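You operate a simulated robot arm through the tools that you are given. There is no shell and no other tool. Be economical: measure what you need, move in short steps, check, and stop when the job is done.

The job below is to be done with a simulated robot arm. You get a single attempt, and the scene is never put back.

## Task
Stack the 4 TB drive from the top of the prep table on top of the 2 TB drive.

The check looks at the end state, three seconds after you hand in, the way a careful person would. Anything else that was tipped, shoved, dropped, spilled or broken makes it a failure.

## Robot
A 6-joint arm with a two-finger parallel gripper, fixed in place. Base frame: the origin is at the foot of the arm, x ahead of it, y to its left, z up; the work surface is at about z = 0. Units: mm, degrees, N and s.
With the tool pointing down near the work surface it reaches from about 180 to 460 mm from the base axis. Its first joint turns from -70.0 to 70.0 degrees. Payload 1.9 kg.
The TCP is the grasp point between the finger pads, 23 mm short of the fingertips. In the tool frame z runs along the fingers and y along their closing line. Largest opening 94 mm; finger width 38, thickness 10; the body of the gripper, 54 by 96 mm, starts 39 mm behind the TCP.
Orientation is that of the tool frame in the base frame, as a unit quaternion [x, y, z, w]. With the fingers straight down and closing along the base's y, the tool's x points along the base's -x, its y along +y and its z along -z.

## Interface
- The arm moves only by the tool drive_tool. Its argument "plan" is a list that holds one entry, the list of rows, each a list of 6 numbers: the shift along the tool's x, y, z in units of 40 mm (1.0 is 40 mm), then the turn, a rotation vector about the tool's x, y, z in units of 8 degrees (1.0 is 8 degrees). In form: [[[dx, dy, dz, ax, ay, az], ...]]. A call has 1 to 10 rows; each row shifts and turns the commanded pose from where the row before left it, along the tool's axes as they then stand. "fingers" is the opening, from 0 (shut) to 1 (fully open), set as the call begins (left out, the last holds). A call with a number of a shift or a turn outside -1 to 1 is refused whole. A row lasts 0.2 s, in which the tool goes at most 50 mm and 8.6 degrees; a call with a longer step from one row to the next is refused whole, and so is a gripper value outside its range. Where a pose cannot be reached the arm comes as near as it can. A force on the tool above 40 N (or 10 N above the force at the start of the call, whichever is more), or a blocked arm, ends the call early, and 0.2 s more pass. Each finger travels about 108 mm/s and halts on what it meets, pressing with about 28 N; the grip force reading is that of the motor and also rises with nothing between the fingers. The clock runs only during rows and for 0.2 s after the last one: add rows that do not move to give the fingers time. It gives the time, the measured TCP pose, the force on the tool (base axes), the opening and the grip force at its end, in the units of the frame above (readings bear some noise), and new pictures: "pictures" is both (left out), scene, wrist or none.
- Cameras (640 x 400 px; columns grow to the right, rows downward): "scene" is fixed at [55.3, 310.2, 428.5]; the picture's right is [-0.78, -0.62, 0.00], its down [-0.33, 0.41, -0.85] and it looks along [0.53, -0.67, -0.53] (base axes); focal length 280 px, centre (320, 200). "wrist" rides on the gripper at [86, 16, -74] in the tool frame; the picture's right is [-0.18, 0.98, 0.00], its down [-0.58, -0.11, -0.81] and it looks along [-0.79, -0.15, 0.59] (tool axes); focal length 243 px, centre (320, 200). There is no depth. A picture from a camera that has moved, and an enlarged one, comes with that camera's place and axes in the base frame and with its lens.
- close_up(camera, box): a new picture of the part [left, top, right, bottom] of that camera's present view, enlarged. No time passes.
- hand_in(): hands the job in; it is judged then, once.

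Go step by step. Nothing tells you positions but the pictures and the camera data: compare them with the known pose of the tool, close in by small moves and look again before you grip or let go. The budget is 90 turns and 170 pictures, counting those below and the enlarged ones. Unless the task says otherwise, let go and move clear before handing in, and close with one line.

The tools are called after "Request:" as a command line: name --argument value ..., lists and objects as JSON in quotes. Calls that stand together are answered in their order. drive_tool: Moves the arm, as the interface text tells. Its arguments: {"type":"object","properties":{"plan":{"type":"array","items":{"type":"array","items":{"type":"array","items":{"type":"number"}}}},"fingers":{"type":"number"},"pictures":{"type":"string","enum":["both","scene","wrist","none"]}},"required":["plan"]} The other tools are called the same way: close_up (camera, box) takes an enlarged picture of a part of a camera's view; hand_in () hands the job in.

At the start:

```text
time_s: 0.0
tool_pos: [321.3, -2.9, 225.9]
tool_rot: [0.0, 1.0, 0.0, 0.0]
force: [-0.6, -0.5, -0.2]
gripper_width: 93.9
finger_force: 0.1
```

scene: 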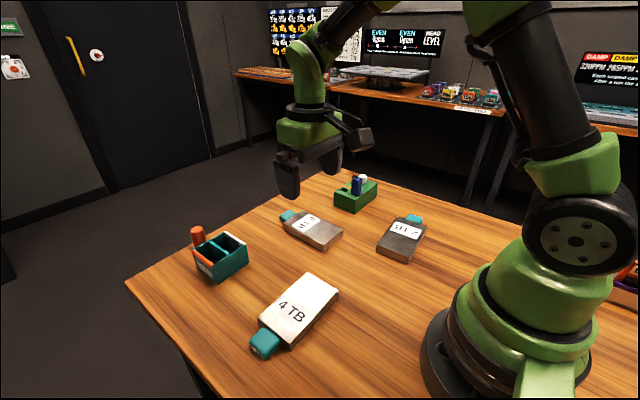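
wrist: 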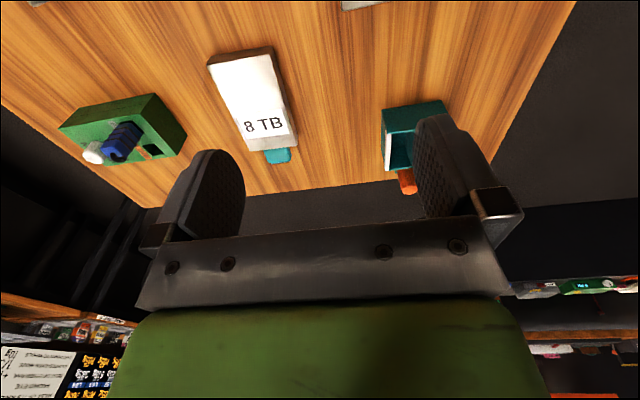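

I see three drives on the table: one marked 4 TB nearest the scene camera, and two others whose labels I need to read. I'll enlarge those first.

Request:
close_up --camera "scene" --box '[260, 180, 450, 290]'

Request:
close_up --camera "scene" --box '[180, 210, 380, 370]'

```text
3.37 times, centred on (355, 235) of scene
camera zoom: at [55.3, 310.2, 428.5], right [-0.78, -0.62, 0.0], down [-0.33, 0.41, -0.85], along [0.53, -0.67, -0.53], focal length 943 px, centre (202, 82)
```

zoom: 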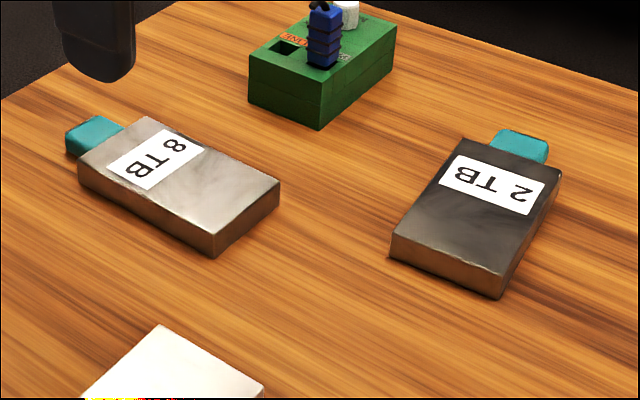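

```text
2.50 times, centred on (280, 290) of scene
camera zoom: at [55.3, 310.2, 428.5], right [-0.78, -0.62, 0.0], down [-0.33, 0.41, -0.85], along [0.53, -0.67, -0.53], focal length 700 px, centre (420, -25)
```

zoom: 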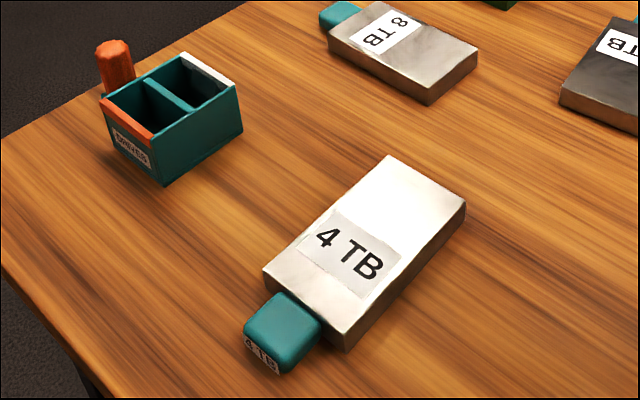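

The near drive, 4 TB, is centred around (281, 79) with its long axis along y. It measures roughly 73 x 128 x 15 mm. The dark drive is 2 TB, centred around (221, -207) and turned about 6°. I'll turn the tool 90° first, so the fingers close along base x.

Request:
drive_tool --plan '[[[0, 0, 0, 0, 0, 1], [0, 0, 0, 0, 0, 1], [0, 0, 0, 0, 0, 1], [0, 0, 0, 0, 0, 1], [0, 0, 0, 0, 0, 1], [0, 0, 0, 0, 0, 1], [0, 0, 0, 0, 0, 1], [0, 0, 0, 0, 0, 1], [0, 0, 0, 0, 0, 1], [0, 0, 0, 0, 0, 1]]]' --fingers 1 --pictures "none"

Request:
drive_tool --plan '[[[0, 0, 0, 0, 0, 1], [0, 0, 0, 0, 0, 0.25], [1, 0, 0, 0, 0, 0], [0, 0, 0, 0, 0, 0]]]'

```text
time_s: 2.2
tool_pos: [320.6, -4.2, 226.5]
tool_rot: [0.643, 0.766, -0.001, 0.0]
force: [-0.3, -0.4, 0.0]
gripper_width: 94.0
finger_force: 0.1
```

```text
time_s: 3.2
tool_pos: [321.1, 37.3, 225.1]
tool_rot: [0.707, 0.708, 0.0, 0.0]
force: [0.1, 0.1, 0.1]
gripper_width: 94.0
finger_force: 0.0
camera wrist: at [338.1, 123.9, 300.5], right [0.98, -0.18, 0.0], down [-0.11, -0.58, 0.81], along [-0.15, -0.79, -0.59], focal length 243 px, centre (320, 200)
```

scene: 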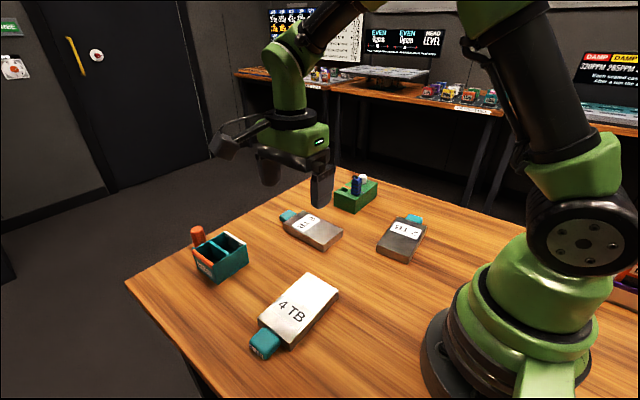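
wrist: 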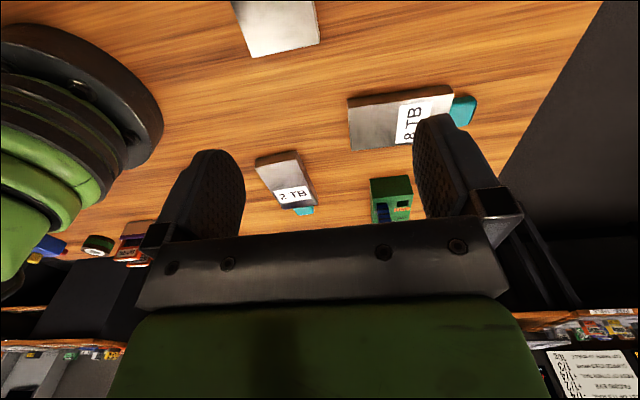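

The wrist view agrees, with the 4 TB drive's far end at x≈240–318 and y≈17. I'll move above the drive at about z=110 and look again.

Request:
drive_tool --plan '[[[0.5, -0.5, 0, 0, 0, 0], [0.55, -0.5, 0, 0, 0, 0], [0, 0, 1, 0, 0, 0], [0, 0, 1, 0, 0, 0], [0, 0, 0.9, 0, 0, 0], [0, 0, 0, 0, 0, 0]]]'

```text
time_s: 4.6
tool_pos: [282.1, 77.8, 109.7]
tool_rot: [0.707, 0.707, 0.0, -0.001]
force: [-0.7, -0.2, 0.1]
gripper_width: 93.8
finger_force: 0.1
camera wrist: at [298.7, 165.7, 184.4], right [0.98, -0.18, 0.0], down [-0.11, -0.58, 0.81], along [-0.15, -0.79, -0.59], focal length 243 px, centre (320, 200)
```

scene: 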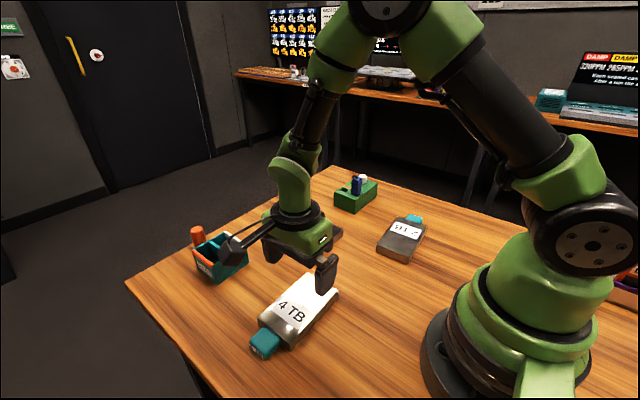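
wrist: 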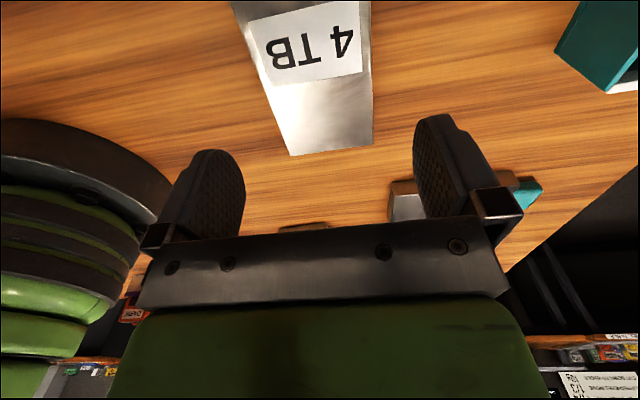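

The drive spans x≈242–318, so its centre is x≈280, and it sits square to the base. I'll shift 2 mm and come down to z≈50 to check clearance.

Request:
drive_tool --plan '[[[0.05, -0.05, 0.5, 0, 0, 0], [0, 0, 0.5, 0, 0, 0], [0, 0, 0.5, 0, 0, 0], [0, 0, 0, 0, 0, 0]]]'

Request:
close_up --camera "scene" --box '[220, 220, 380, 370]'

```text
time_s: 5.6
tool_pos: [280.0, 79.8, 49.7]
tool_rot: [0.707, 0.707, 0.0, 0.0]
force: [0.3, -0.2, -0.1]
gripper_width: 93.9
finger_force: 0.1
camera wrist: at [296.5, 167.7, 124.6], right [0.98, -0.18, 0.0], down [-0.11, -0.58, 0.81], along [-0.15, -0.79, -0.59], focal length 243 px, centre (320, 200)
```

scene: 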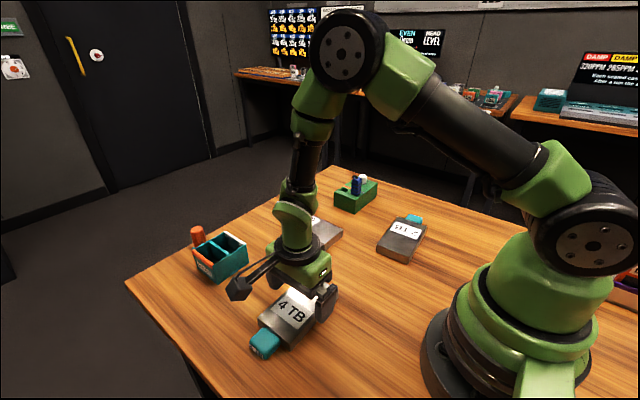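
wrist: 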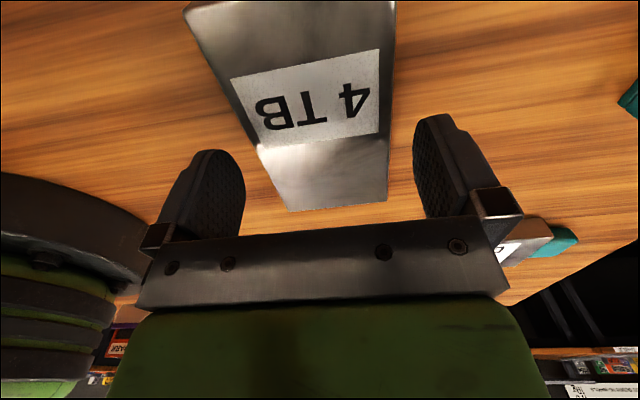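

```text
2.67 times, centred on (300, 295) of scene
camera zoom: at [55.3, 310.2, 428.5], right [-0.78, -0.62, 0.0], down [-0.33, 0.41, -0.85], along [0.53, -0.67, -0.53], focal length 747 px, centre (373, -53)
```

zoom: 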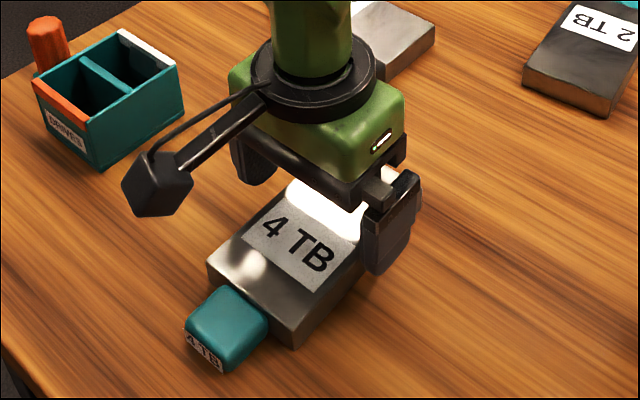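

The fingers straddle the drive evenly and it looks about 17 mm thick. I'll lower to z≈26, which puts the tips about 3 mm above the table, then close.

Request:
drive_tool --plan '[[[0, 0, 0.35, 0, 0, 0], [0, 0, 0.25, 0, 0, 0], [0, 0, 0, 0, 0, 0]]]' --pictures "both"

```text
time_s: 6.4
tool_pos: [278.8, 80.4, 25.6]
tool_rot: [0.707, 0.707, 0.0, 0.0]
force: [-0.3, -0.3, 0.3]
gripper_width: 94.0
finger_force: 0.0
camera wrist: at [296.6, 167.7, 101.0], right [0.98, -0.18, 0.0], down [-0.11, -0.58, 0.81], along [-0.15, -0.79, -0.59], focal length 243 px, centre (320, 200)
```

scene: 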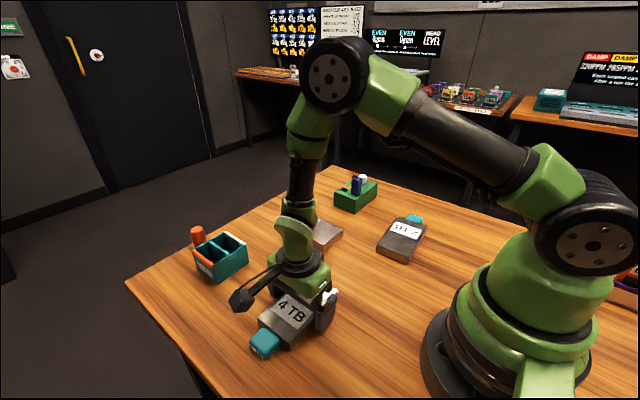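
wrist: 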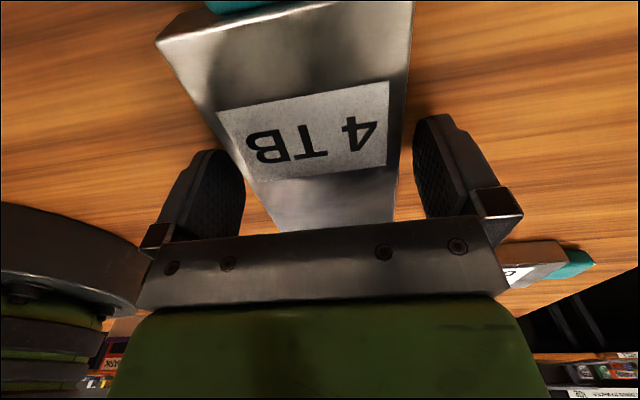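

Everything is aligned, with the drive spanning y≈11–146 and the grip at its middle. Closing now.

Request:
drive_tool --plan '[[[0, 0, 0, 0, 0, 0], [0, 0, 0, 0, 0, 0], [0, 0, 0, 0, 0, 0]]]' --fingers 0 --pictures "none"

Request:
drive_tool --plan '[[[0, 0, -0.3, 0, 0, 0], [0, 0, -0.5, 0, 0, 0], [0, 0, 0, 0, 0, 0]]]'

```text
time_s: 7.2
tool_pos: [280.1, 81.1, 25.7]
tool_rot: [0.707, 0.707, 0.001, 0.0]
force: [0.1, 0.4, 0.1]
gripper_width: 74.8
finger_force: 28.1
```

```text
time_s: 8.0
tool_pos: [279.1, 80.7, 57.7]
tool_rot: [0.706, 0.708, 0.0, 0.0]
force: [-0.4, 0.8, 0.5]
gripper_width: 0.0
finger_force: 27.7
camera wrist: at [296.1, 168.1, 132.6], right [0.98, -0.18, 0.0], down [-0.11, -0.58, 0.81], along [-0.15, -0.79, -0.59], focal length 243 px, centre (320, 200)
```

scene: 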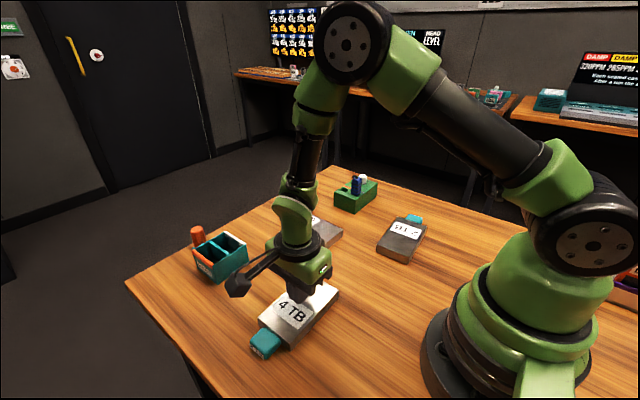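
wrist: 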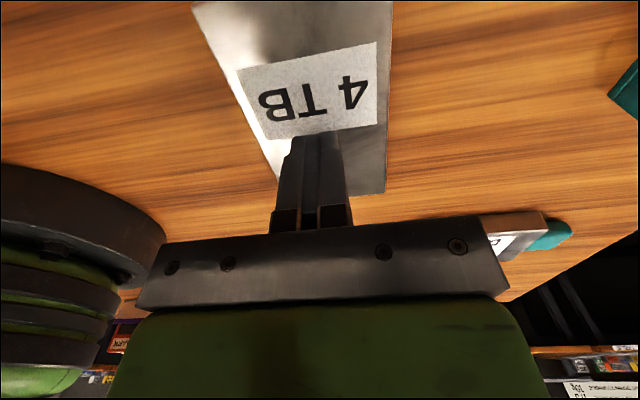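

The fingers slipped off and the drive appears to still lie in place. I'll open them and look closely at the drive's shape before gripping lower and lifting more slowly.

Request:
drive_tool --plan '[[[0, 0, 0, 0, 0, 0], [0, 0, 0, 0, 0, 0], [0, 0, 0, 0, 0, 0], [0, 0, 0, 0, 0, 0]]]' --fingers 1 --pictures "none"

Request:
close_up --camera "scene" --box '[240, 270, 350, 365]'

Request:
close_up --camera "wrist" --box '[150, 0, 470, 230]'

```text
time_s: 9.0
tool_pos: [279.1, 81.7, 57.6]
tool_rot: [0.708, 0.707, -0.001, 0.0]
force: [-0.4, -0.2, 0.6]
gripper_width: 94.0
finger_force: 0.0
```

```text
4.21 times, centred on (295, 318) of scene
camera zoom: at [55.3, 310.2, 428.5], right [-0.78, -0.62, 0.0], down [-0.33, 0.41, -0.85], along [0.53, -0.67, -0.53], focal length 1179 px, centre (425, -295)
```

zoom: 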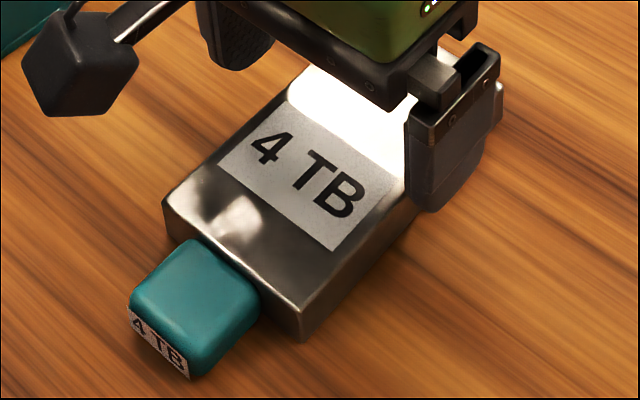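

```text
1.74 times, centred on (310, 115) of wrist
camera zoom: at [296.2, 168.0, 132.5], right [0.98, -0.18, 0.0], down [-0.11, -0.58, 0.81], along [-0.15, -0.79, -0.59], focal length 422 px, centre (337, 348)
```

zoom: 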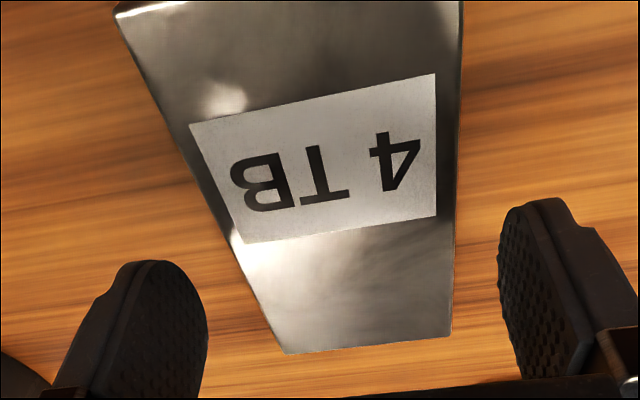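

The drive hasn't moved, and its body is smooth metal with rounded edges. I'll grip as low as the table allows and lift very gently while watching the readings.

Request:
drive_tool --plan '[[[-0.03, 0.02, 0.4, 0, 0, 0], [0, 0, 0.35, 0, 0, 0], [0, 0, 0.08, 0, 0, 0], [0, 0, 0, 0, 0, 0]]]' --pictures "none"

Request:
drive_tool --plan '[[[0, 0, 0, 0, 0, 0], [0, 0, 0, 0, 0, 0], [0, 0, 0, 0, 0, 0], [0, 0, 0, 0, 0, 0], [0, 0, 0, 0, 0, 0]]]' --fingers 0 --pictures "none"

Request:
drive_tool --plan '[[[0, 0, -0.03, 0, 0, 0], [0, 0, -0.03, 0, 0, 0], [0, 0, -0.03, 0, 0, 0]]]'

```text
time_s: 10.0
tool_pos: [279.8, 80.6, 24.2]
tool_rot: [0.707, 0.707, 0.0, 0.0]
force: [0.2, 0.3, -0.3]
gripper_width: 93.9
finger_force: 0.0
```

```text
time_s: 11.2
tool_pos: [280.1, 79.9, 24.2]
tool_rot: [0.708, 0.706, 0.0, 0.0]
force: [-0.4, -0.9, -0.6]
gripper_width: 74.6
finger_force: 27.9
```

```text
time_s: 12.0
tool_pos: [280.0, 79.0, 28.4]
tool_rot: [0.707, 0.707, 0.0, 0.0]
force: [0.2, 0.4, -1.5]
gripper_width: 74.8
finger_force: 27.2
camera wrist: at [297.0, 166.8, 103.4], right [0.98, -0.18, 0.0], down [-0.11, -0.58, 0.81], along [-0.15, -0.79, -0.59], focal length 243 px, centre (320, 200)
```

scene: 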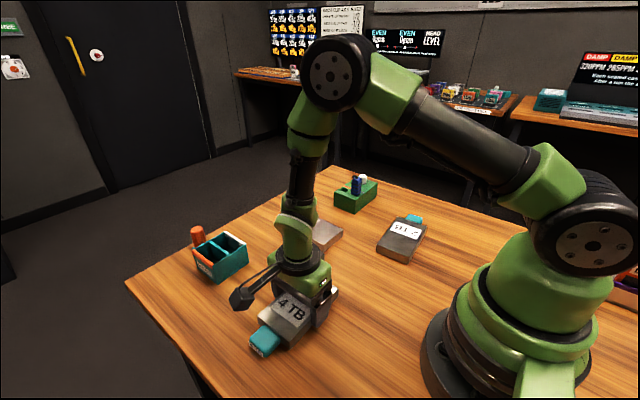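
wrist: 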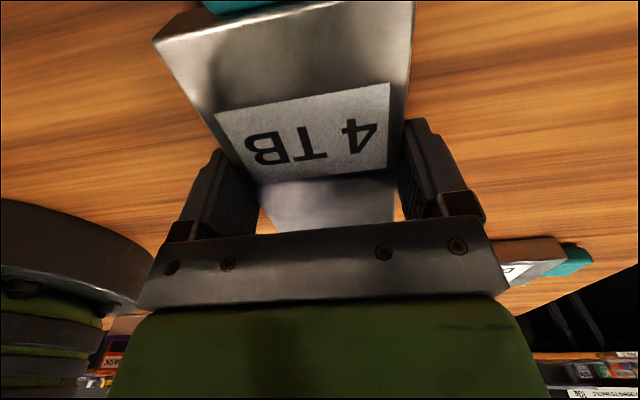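

The drive seems to be coming up this time, judging by the small downward load and unchanged position between the fingers. I'll continue slowly and look.

Request:
drive_tool --plan '[[[0, 0, -0.04, 0, 0, 0], [0, 0, -0.04, 0, 0, 0], [0, 0, -0.04, 0, 0, 0], [0, 0, -0.04, 0, 0, 0], [0, 0, -0.04, 0, 0, 0], [0, 0, 0, 0, 0, 0]]]'

Request:
close_up --camera "scene" --box '[240, 270, 350, 365]'

```text
time_s: 13.4
tool_pos: [279.7, 80.0, 36.6]
tool_rot: [0.706, 0.708, 0.0, 0.0]
force: [-0.4, 0.0, -1.3]
gripper_width: 74.7
finger_force: 28.0
camera wrist: at [296.7, 166.6, 111.4], right [0.98, -0.18, 0.0], down [-0.11, -0.58, 0.81], along [-0.15, -0.79, -0.59], focal length 243 px, centre (320, 200)
```

scene: 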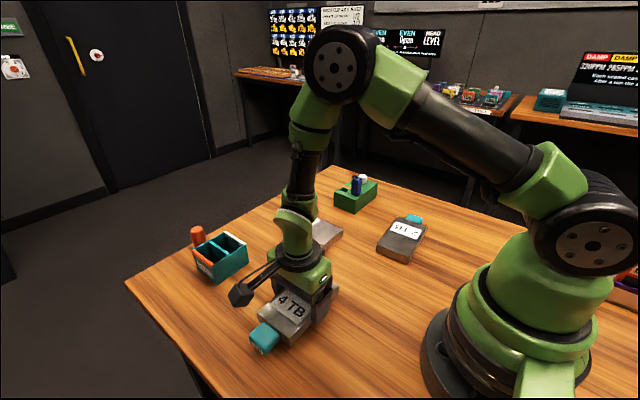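
wrist: 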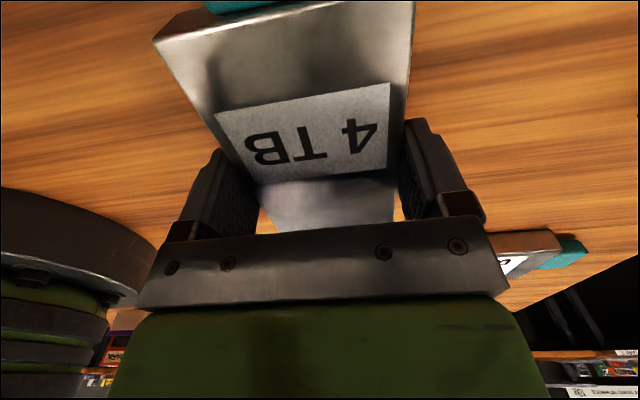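

```text
4.21 times, centred on (295, 318) of scene
camera zoom: at [55.4, 310.2, 428.5], right [-0.78, -0.62, 0.0], down [-0.33, 0.41, -0.85], along [0.53, -0.67, -0.53], focal length 1179 px, centre (425, -295)
```

zoom: 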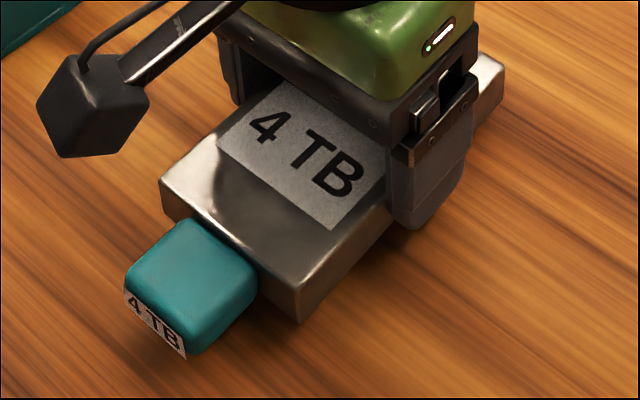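

The drive is securely held and level. I'll keep lifting slowly to about z=76.

Request:
drive_tool --plan '[[[0, 0, -0.05, 0, 0, 0], [0, 0, -0.08, 0, 0, 0], [0, 0, -0.11, 0, 0, 0], [0, 0, -0.13, 0, 0, 0], [0, 0, -0.14, 0, 0, 0], [0, 0, -0.14, 0, 0, 0], [0, 0, -0.13, 0, 0, 0], [0, 0, -0.11, 0, 0, 0], [0, 0, -0.08, 0, 0, 0], [0, 0, -0.04, 0, 0, 0]]]' --pictures "wrist"

```text
time_s: 15.6
tool_pos: [279.7, 79.2, 76.1]
tool_rot: [0.706, 0.708, 0.0, 0.001]
force: [-0.3, -0.7, -1.9]
gripper_width: 74.8
finger_force: 28.7
camera wrist: at [297.0, 166.5, 151.8], right [0.98, -0.18, 0.0], down [-0.11, -0.58, 0.81], along [-0.15, -0.79, -0.59], focal length 243 px, centre (320, 200)
```

wrist: 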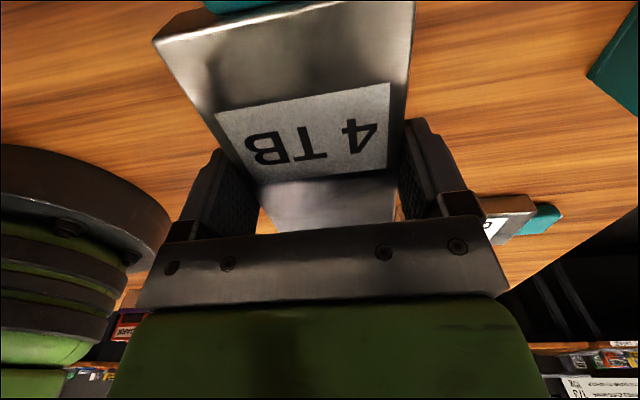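

Still held the same way, so I'll carry it toward -y with gentle ramps.

Request:
drive_tool --plan '[[[-0.12, -0.02, 0, 0, 0, 0], [-0.24, -0.04, 0, 0, 0, 0], [-0.36, -0.04, 0, 0, 0, 0], [-0.44, -0.05, 0, 0, 0, 0], [-0.46, -0.05, 0, 0, 0, 0], [-0.46, -0.05, 0, 0, 0, 0], [-0.44, -0.05, 0, 0, 0, 0], [-0.36, -0.04, 0, 0, 0, 0], [-0.24, -0.04, 0, 0, 0, 0], [-0.12, -0.02, 0, 0, 0, 0]]]'

```text
time_s: 17.8
tool_pos: [263.9, -50.2, 77.0]
tool_rot: [0.707, 0.708, 0.0, 0.0]
force: [0.5, -1.3, -0.7]
gripper_width: 74.8
finger_force: 28.5
camera wrist: at [280.9, 36.5, 151.7], right [0.98, -0.18, 0.0], down [-0.11, -0.58, 0.81], along [-0.15, -0.79, -0.59], focal length 243 px, centre (320, 200)
```

scene: 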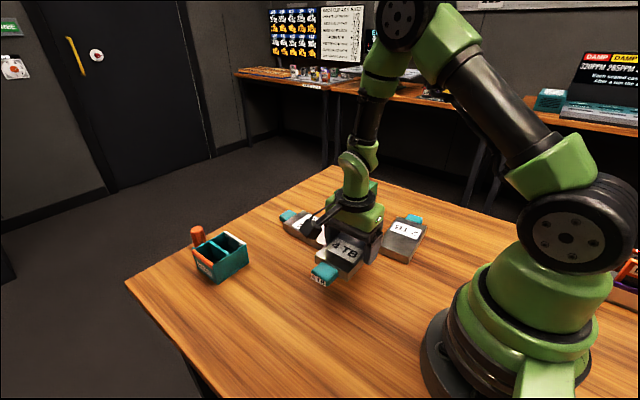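
wrist: 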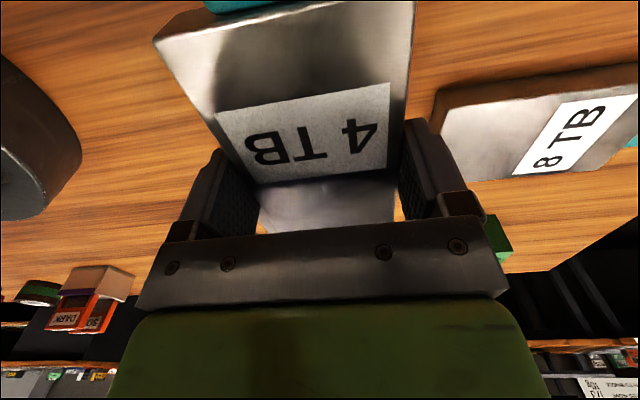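

The carry is stable. From the scene view, the 2 TB body is centred at about (221, -205), turned about 6° counter-clockwise. I'll move over it and turn to match.

Request:
drive_tool --plan '[[[-0.12, -0.04, 0, 0, 0, 0], [-0.28, -0.08, 0, 0, 0, 0], [-0.4, -0.11, 0, 0, 0, 0], [-0.48, -0.13, 0, 0, 0, 0], [-0.55, -0.15, 0, 0, 0, 0], [-0.55, -0.15, 0, 0, 0, 0], [-0.48, -0.13, 0, 0, 0, 0], [-0.4, -0.11, 0, 0, 0, 0], [-0.3, -0.09, 0, 0, 0, 0], [-0.14, -0.04, 0, 0, 0, 0]]]' --pictures "none"

Request:
drive_tool --plan '[[[0, 0, 0, 0, 0, -0.15], [-0.05, 0, 0, 0, 0, -0.24], [-0.05, 0, 0, 0, 0, -0.24], [-0.04, 0, 0, 0, 0, -0.15], [0, 0, 0, 0, 0, 0]]]'

Request:
close_up --camera "scene" --box '[330, 150, 490, 270]'

```text
time_s: 20.0
tool_pos: [224.1, -199.6, 76.2]
tool_rot: [0.706, 0.708, 0.001, 0.0]
force: [-0.6, -0.1, -0.9]
gripper_width: 74.7
finger_force: 28.1
```

```text
time_s: 21.2
tool_pos: [224.2, -202.9, 76.7]
tool_rot: [0.667, 0.745, 0.0, 0.0]
force: [0.1, 0.7, -1.8]
gripper_width: 74.5
finger_force: 27.9
camera wrist: at [230.7, -115.6, 151.7], right [1.0, -0.07, 0.0], down [-0.04, -0.59, 0.81], along [-0.06, -0.8, -0.59], focal length 243 px, centre (320, 200)
```

scene: 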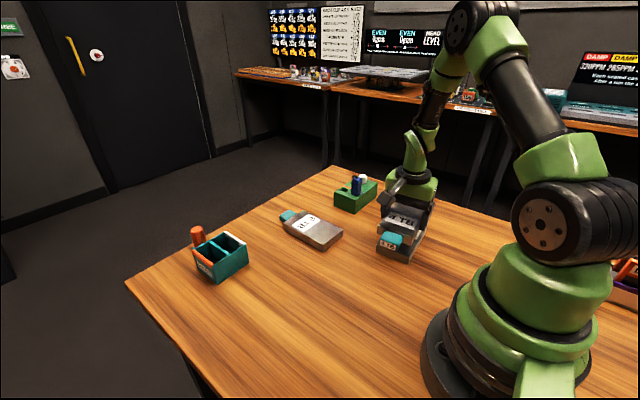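
wrist: 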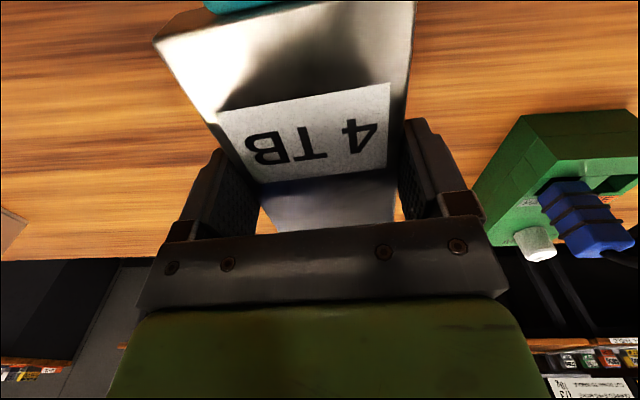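

```text
3.33 times, centred on (410, 210) of scene
camera zoom: at [55.4, 310.2, 428.5], right [-0.78, -0.62, 0.0], down [-0.33, 0.41, -0.85], along [0.53, -0.67, -0.53], focal length 933 px, centre (20, 167)
```

zoom: 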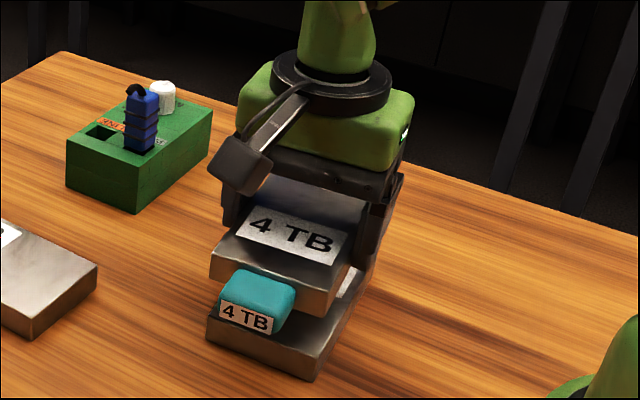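

The two outlines match to within a few mm and the angle matches too. I'll nudge about 2 mm in -x and -y and lower slowly to just above contact.

Request:
drive_tool --plan '[[[-0.02, -0.03, 0.03, 0, 0, 0], [-0.025, -0.025, 0.07, 0, 0, 0], [0, 0, 0.1, 0, 0, 0], [0, 0, 0.12, 0, 0, 0], [0, 0, 0.12, 0, 0, 0], [0, 0, 0.12, 0, 0, 0], [0, 0, 0.1, 0, 0, 0], [0, 0, 0.07, 0, 0, 0], [0, 0, 0.04, 0, 0, 0], [0, 0, 0, 0, 0, 0]]]'

Request:
close_up --camera "scene" --box '[350, 190, 450, 270]'

```text
time_s: 23.4
tool_pos: [221.6, -205.3, 46.2]
tool_rot: [0.668, 0.744, 0.0, 0.0]
force: [-3.9, 4.7, 18.4]
gripper_width: 74.4
finger_force: 27.9
camera wrist: at [229.2, -117.3, 121.2], right [1.0, -0.08, 0.0], down [-0.05, -0.59, 0.81], along [-0.06, -0.8, -0.59], focal length 243 px, centre (320, 200)
```

scene: 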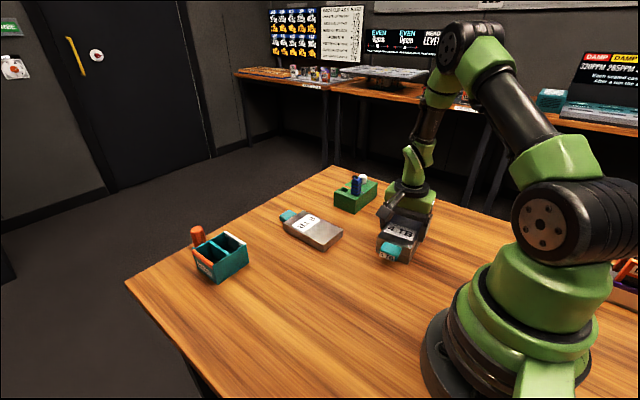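
wrist: 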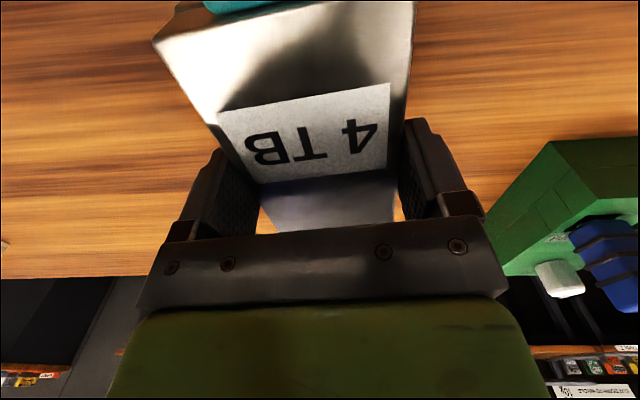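

```text
5.00 times, centred on (400, 230) of scene
camera zoom: at [55.3, 310.3, 428.5], right [-0.78, -0.62, 0.0], down [-0.33, 0.41, -0.85], along [0.53, -0.67, -0.53], focal length 1400 px, centre (-80, 50)
```

zoom: 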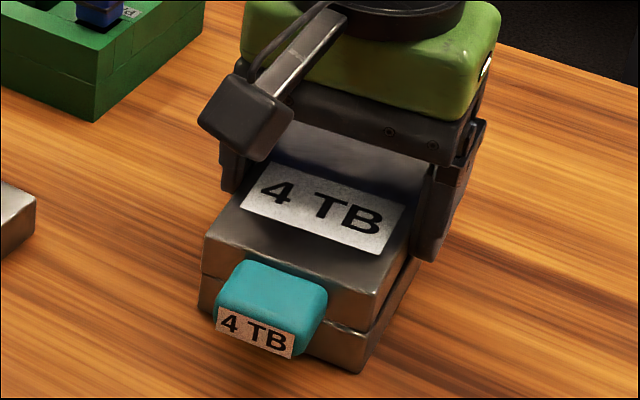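

The 4 TB drive has touched down, with about 18 N of contact and edges aligned within a few mm. I'll ease off about 1 mm, then release.

Request:
drive_tool --plan '[[[0, 0, -0.02, 0, 0, 0], [0, 0, 0, 0, 0, 0]]]' --pictures "none"

Request:
drive_tool --plan '[[[0, 0, 0, 0, 0, 0], [0, 0, 0, 0, 0, 0], [0, 0, 0, 0, 0, 0]]]' --fingers 1

Request:
close_up --camera "scene" --box '[350, 190, 450, 270]'

```text
time_s: 24.0
tool_pos: [222.8, -205.3, 46.5]
tool_rot: [0.667, 0.745, 0.0, 0.0]
force: [-0.2, -0.1, -2.2]
gripper_width: 74.8
finger_force: 28.4
```

```text
time_s: 24.8
tool_pos: [222.2, -206.3, 47.4]
tool_rot: [0.667, 0.745, 0.0, 0.001]
force: [0.1, -0.1, 0.3]
gripper_width: 94.0
finger_force: 0.0
camera wrist: at [229.1, -117.5, 121.7], right [1.0, -0.08, 0.0], down [-0.04, -0.59, 0.81], along [-0.06, -0.8, -0.59], focal length 243 px, centre (320, 200)
```

scene: 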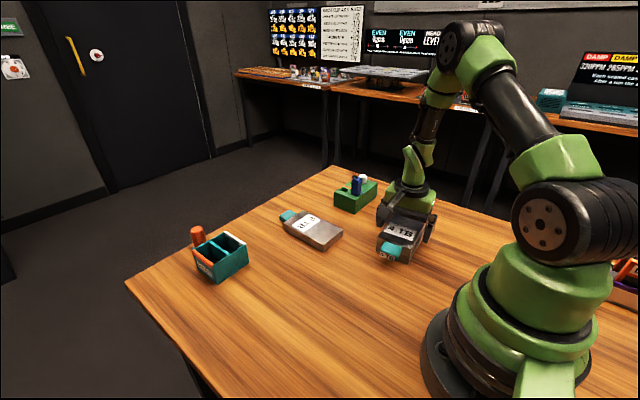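
wrist: 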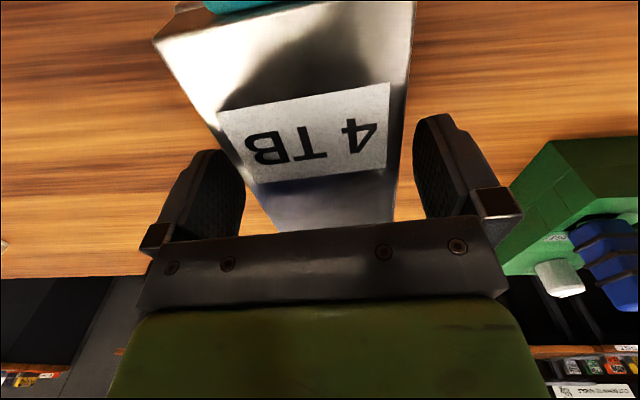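

```text
5.00 times, centred on (400, 230) of scene
camera zoom: at [55.3, 310.2, 428.5], right [-0.78, -0.62, 0.0], down [-0.33, 0.41, -0.85], along [0.53, -0.67, -0.53], focal length 1400 px, centre (-80, 50)
```

zoom: 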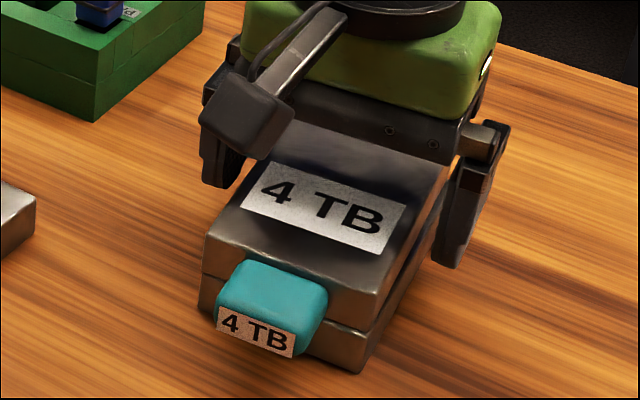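

The drive is released, rests level on the 2 TB drive, and both fingers are clear. I'll rise straight up and check.

Request:
drive_tool --plan '[[[0, 0, -0.3, 0, 0, 0], [0, 0, -0.6, 0, 0, 0], [0, 0, -1, 0, 0, 0], [0, 0, -1, 0, 0, 0], [0, 0, -0.8, 0, 0, 0], [0, 0, 0, 0, 0, 0]]]'

Request:
close_up --camera "scene" --box '[350, 180, 470, 270]'

```text
time_s: 26.2
tool_pos: [221.5, -205.3, 195.6]
tool_rot: [0.667, 0.745, 0.0, -0.001]
force: [0.4, 0.0, -0.2]
gripper_width: 93.8
finger_force: 0.0
camera wrist: at [228.7, -117.1, 270.4], right [1.0, -0.08, 0.0], down [-0.04, -0.59, 0.81], along [-0.06, -0.8, -0.59], focal length 243 px, centre (320, 200)
```

scene: 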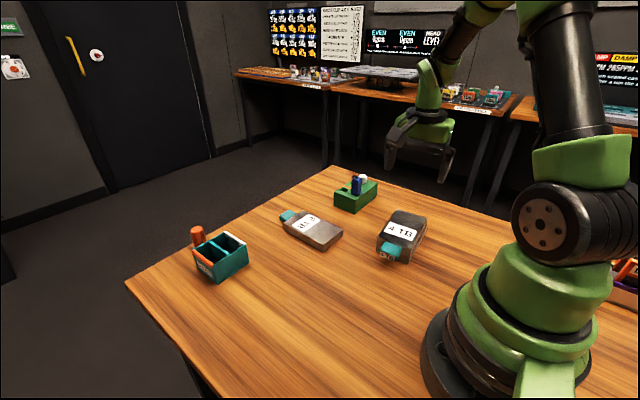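
wrist: 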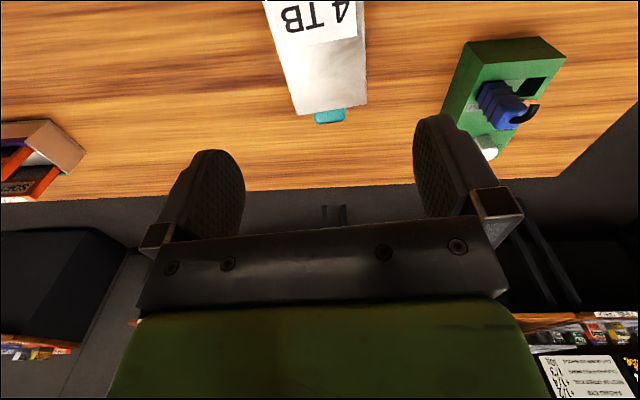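

```text
4.44 times, centred on (410, 225) of scene
camera zoom: at [55.3, 310.2, 428.5], right [-0.78, -0.62, 0.0], down [-0.33, 0.41, -0.85], along [0.53, -0.67, -0.53], focal length 1244 px, centre (-80, 89)
```

zoom: 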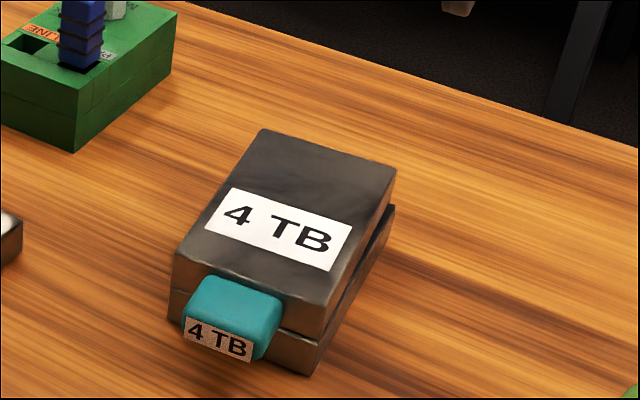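

The 4 TB drive sits squely on the 2 TB drive, nothing else has moved, and the gripper is clear. Handing in.

Request:
hand_in

```text
The job is handed in.
```

The 4 TB drive is stacked on top of the 2 TB drive, lined up to within a few millimetres. My first grip slipped off as I started lifting, but the drive stayed where it was, the second grip held, and nothing else on the table moved.
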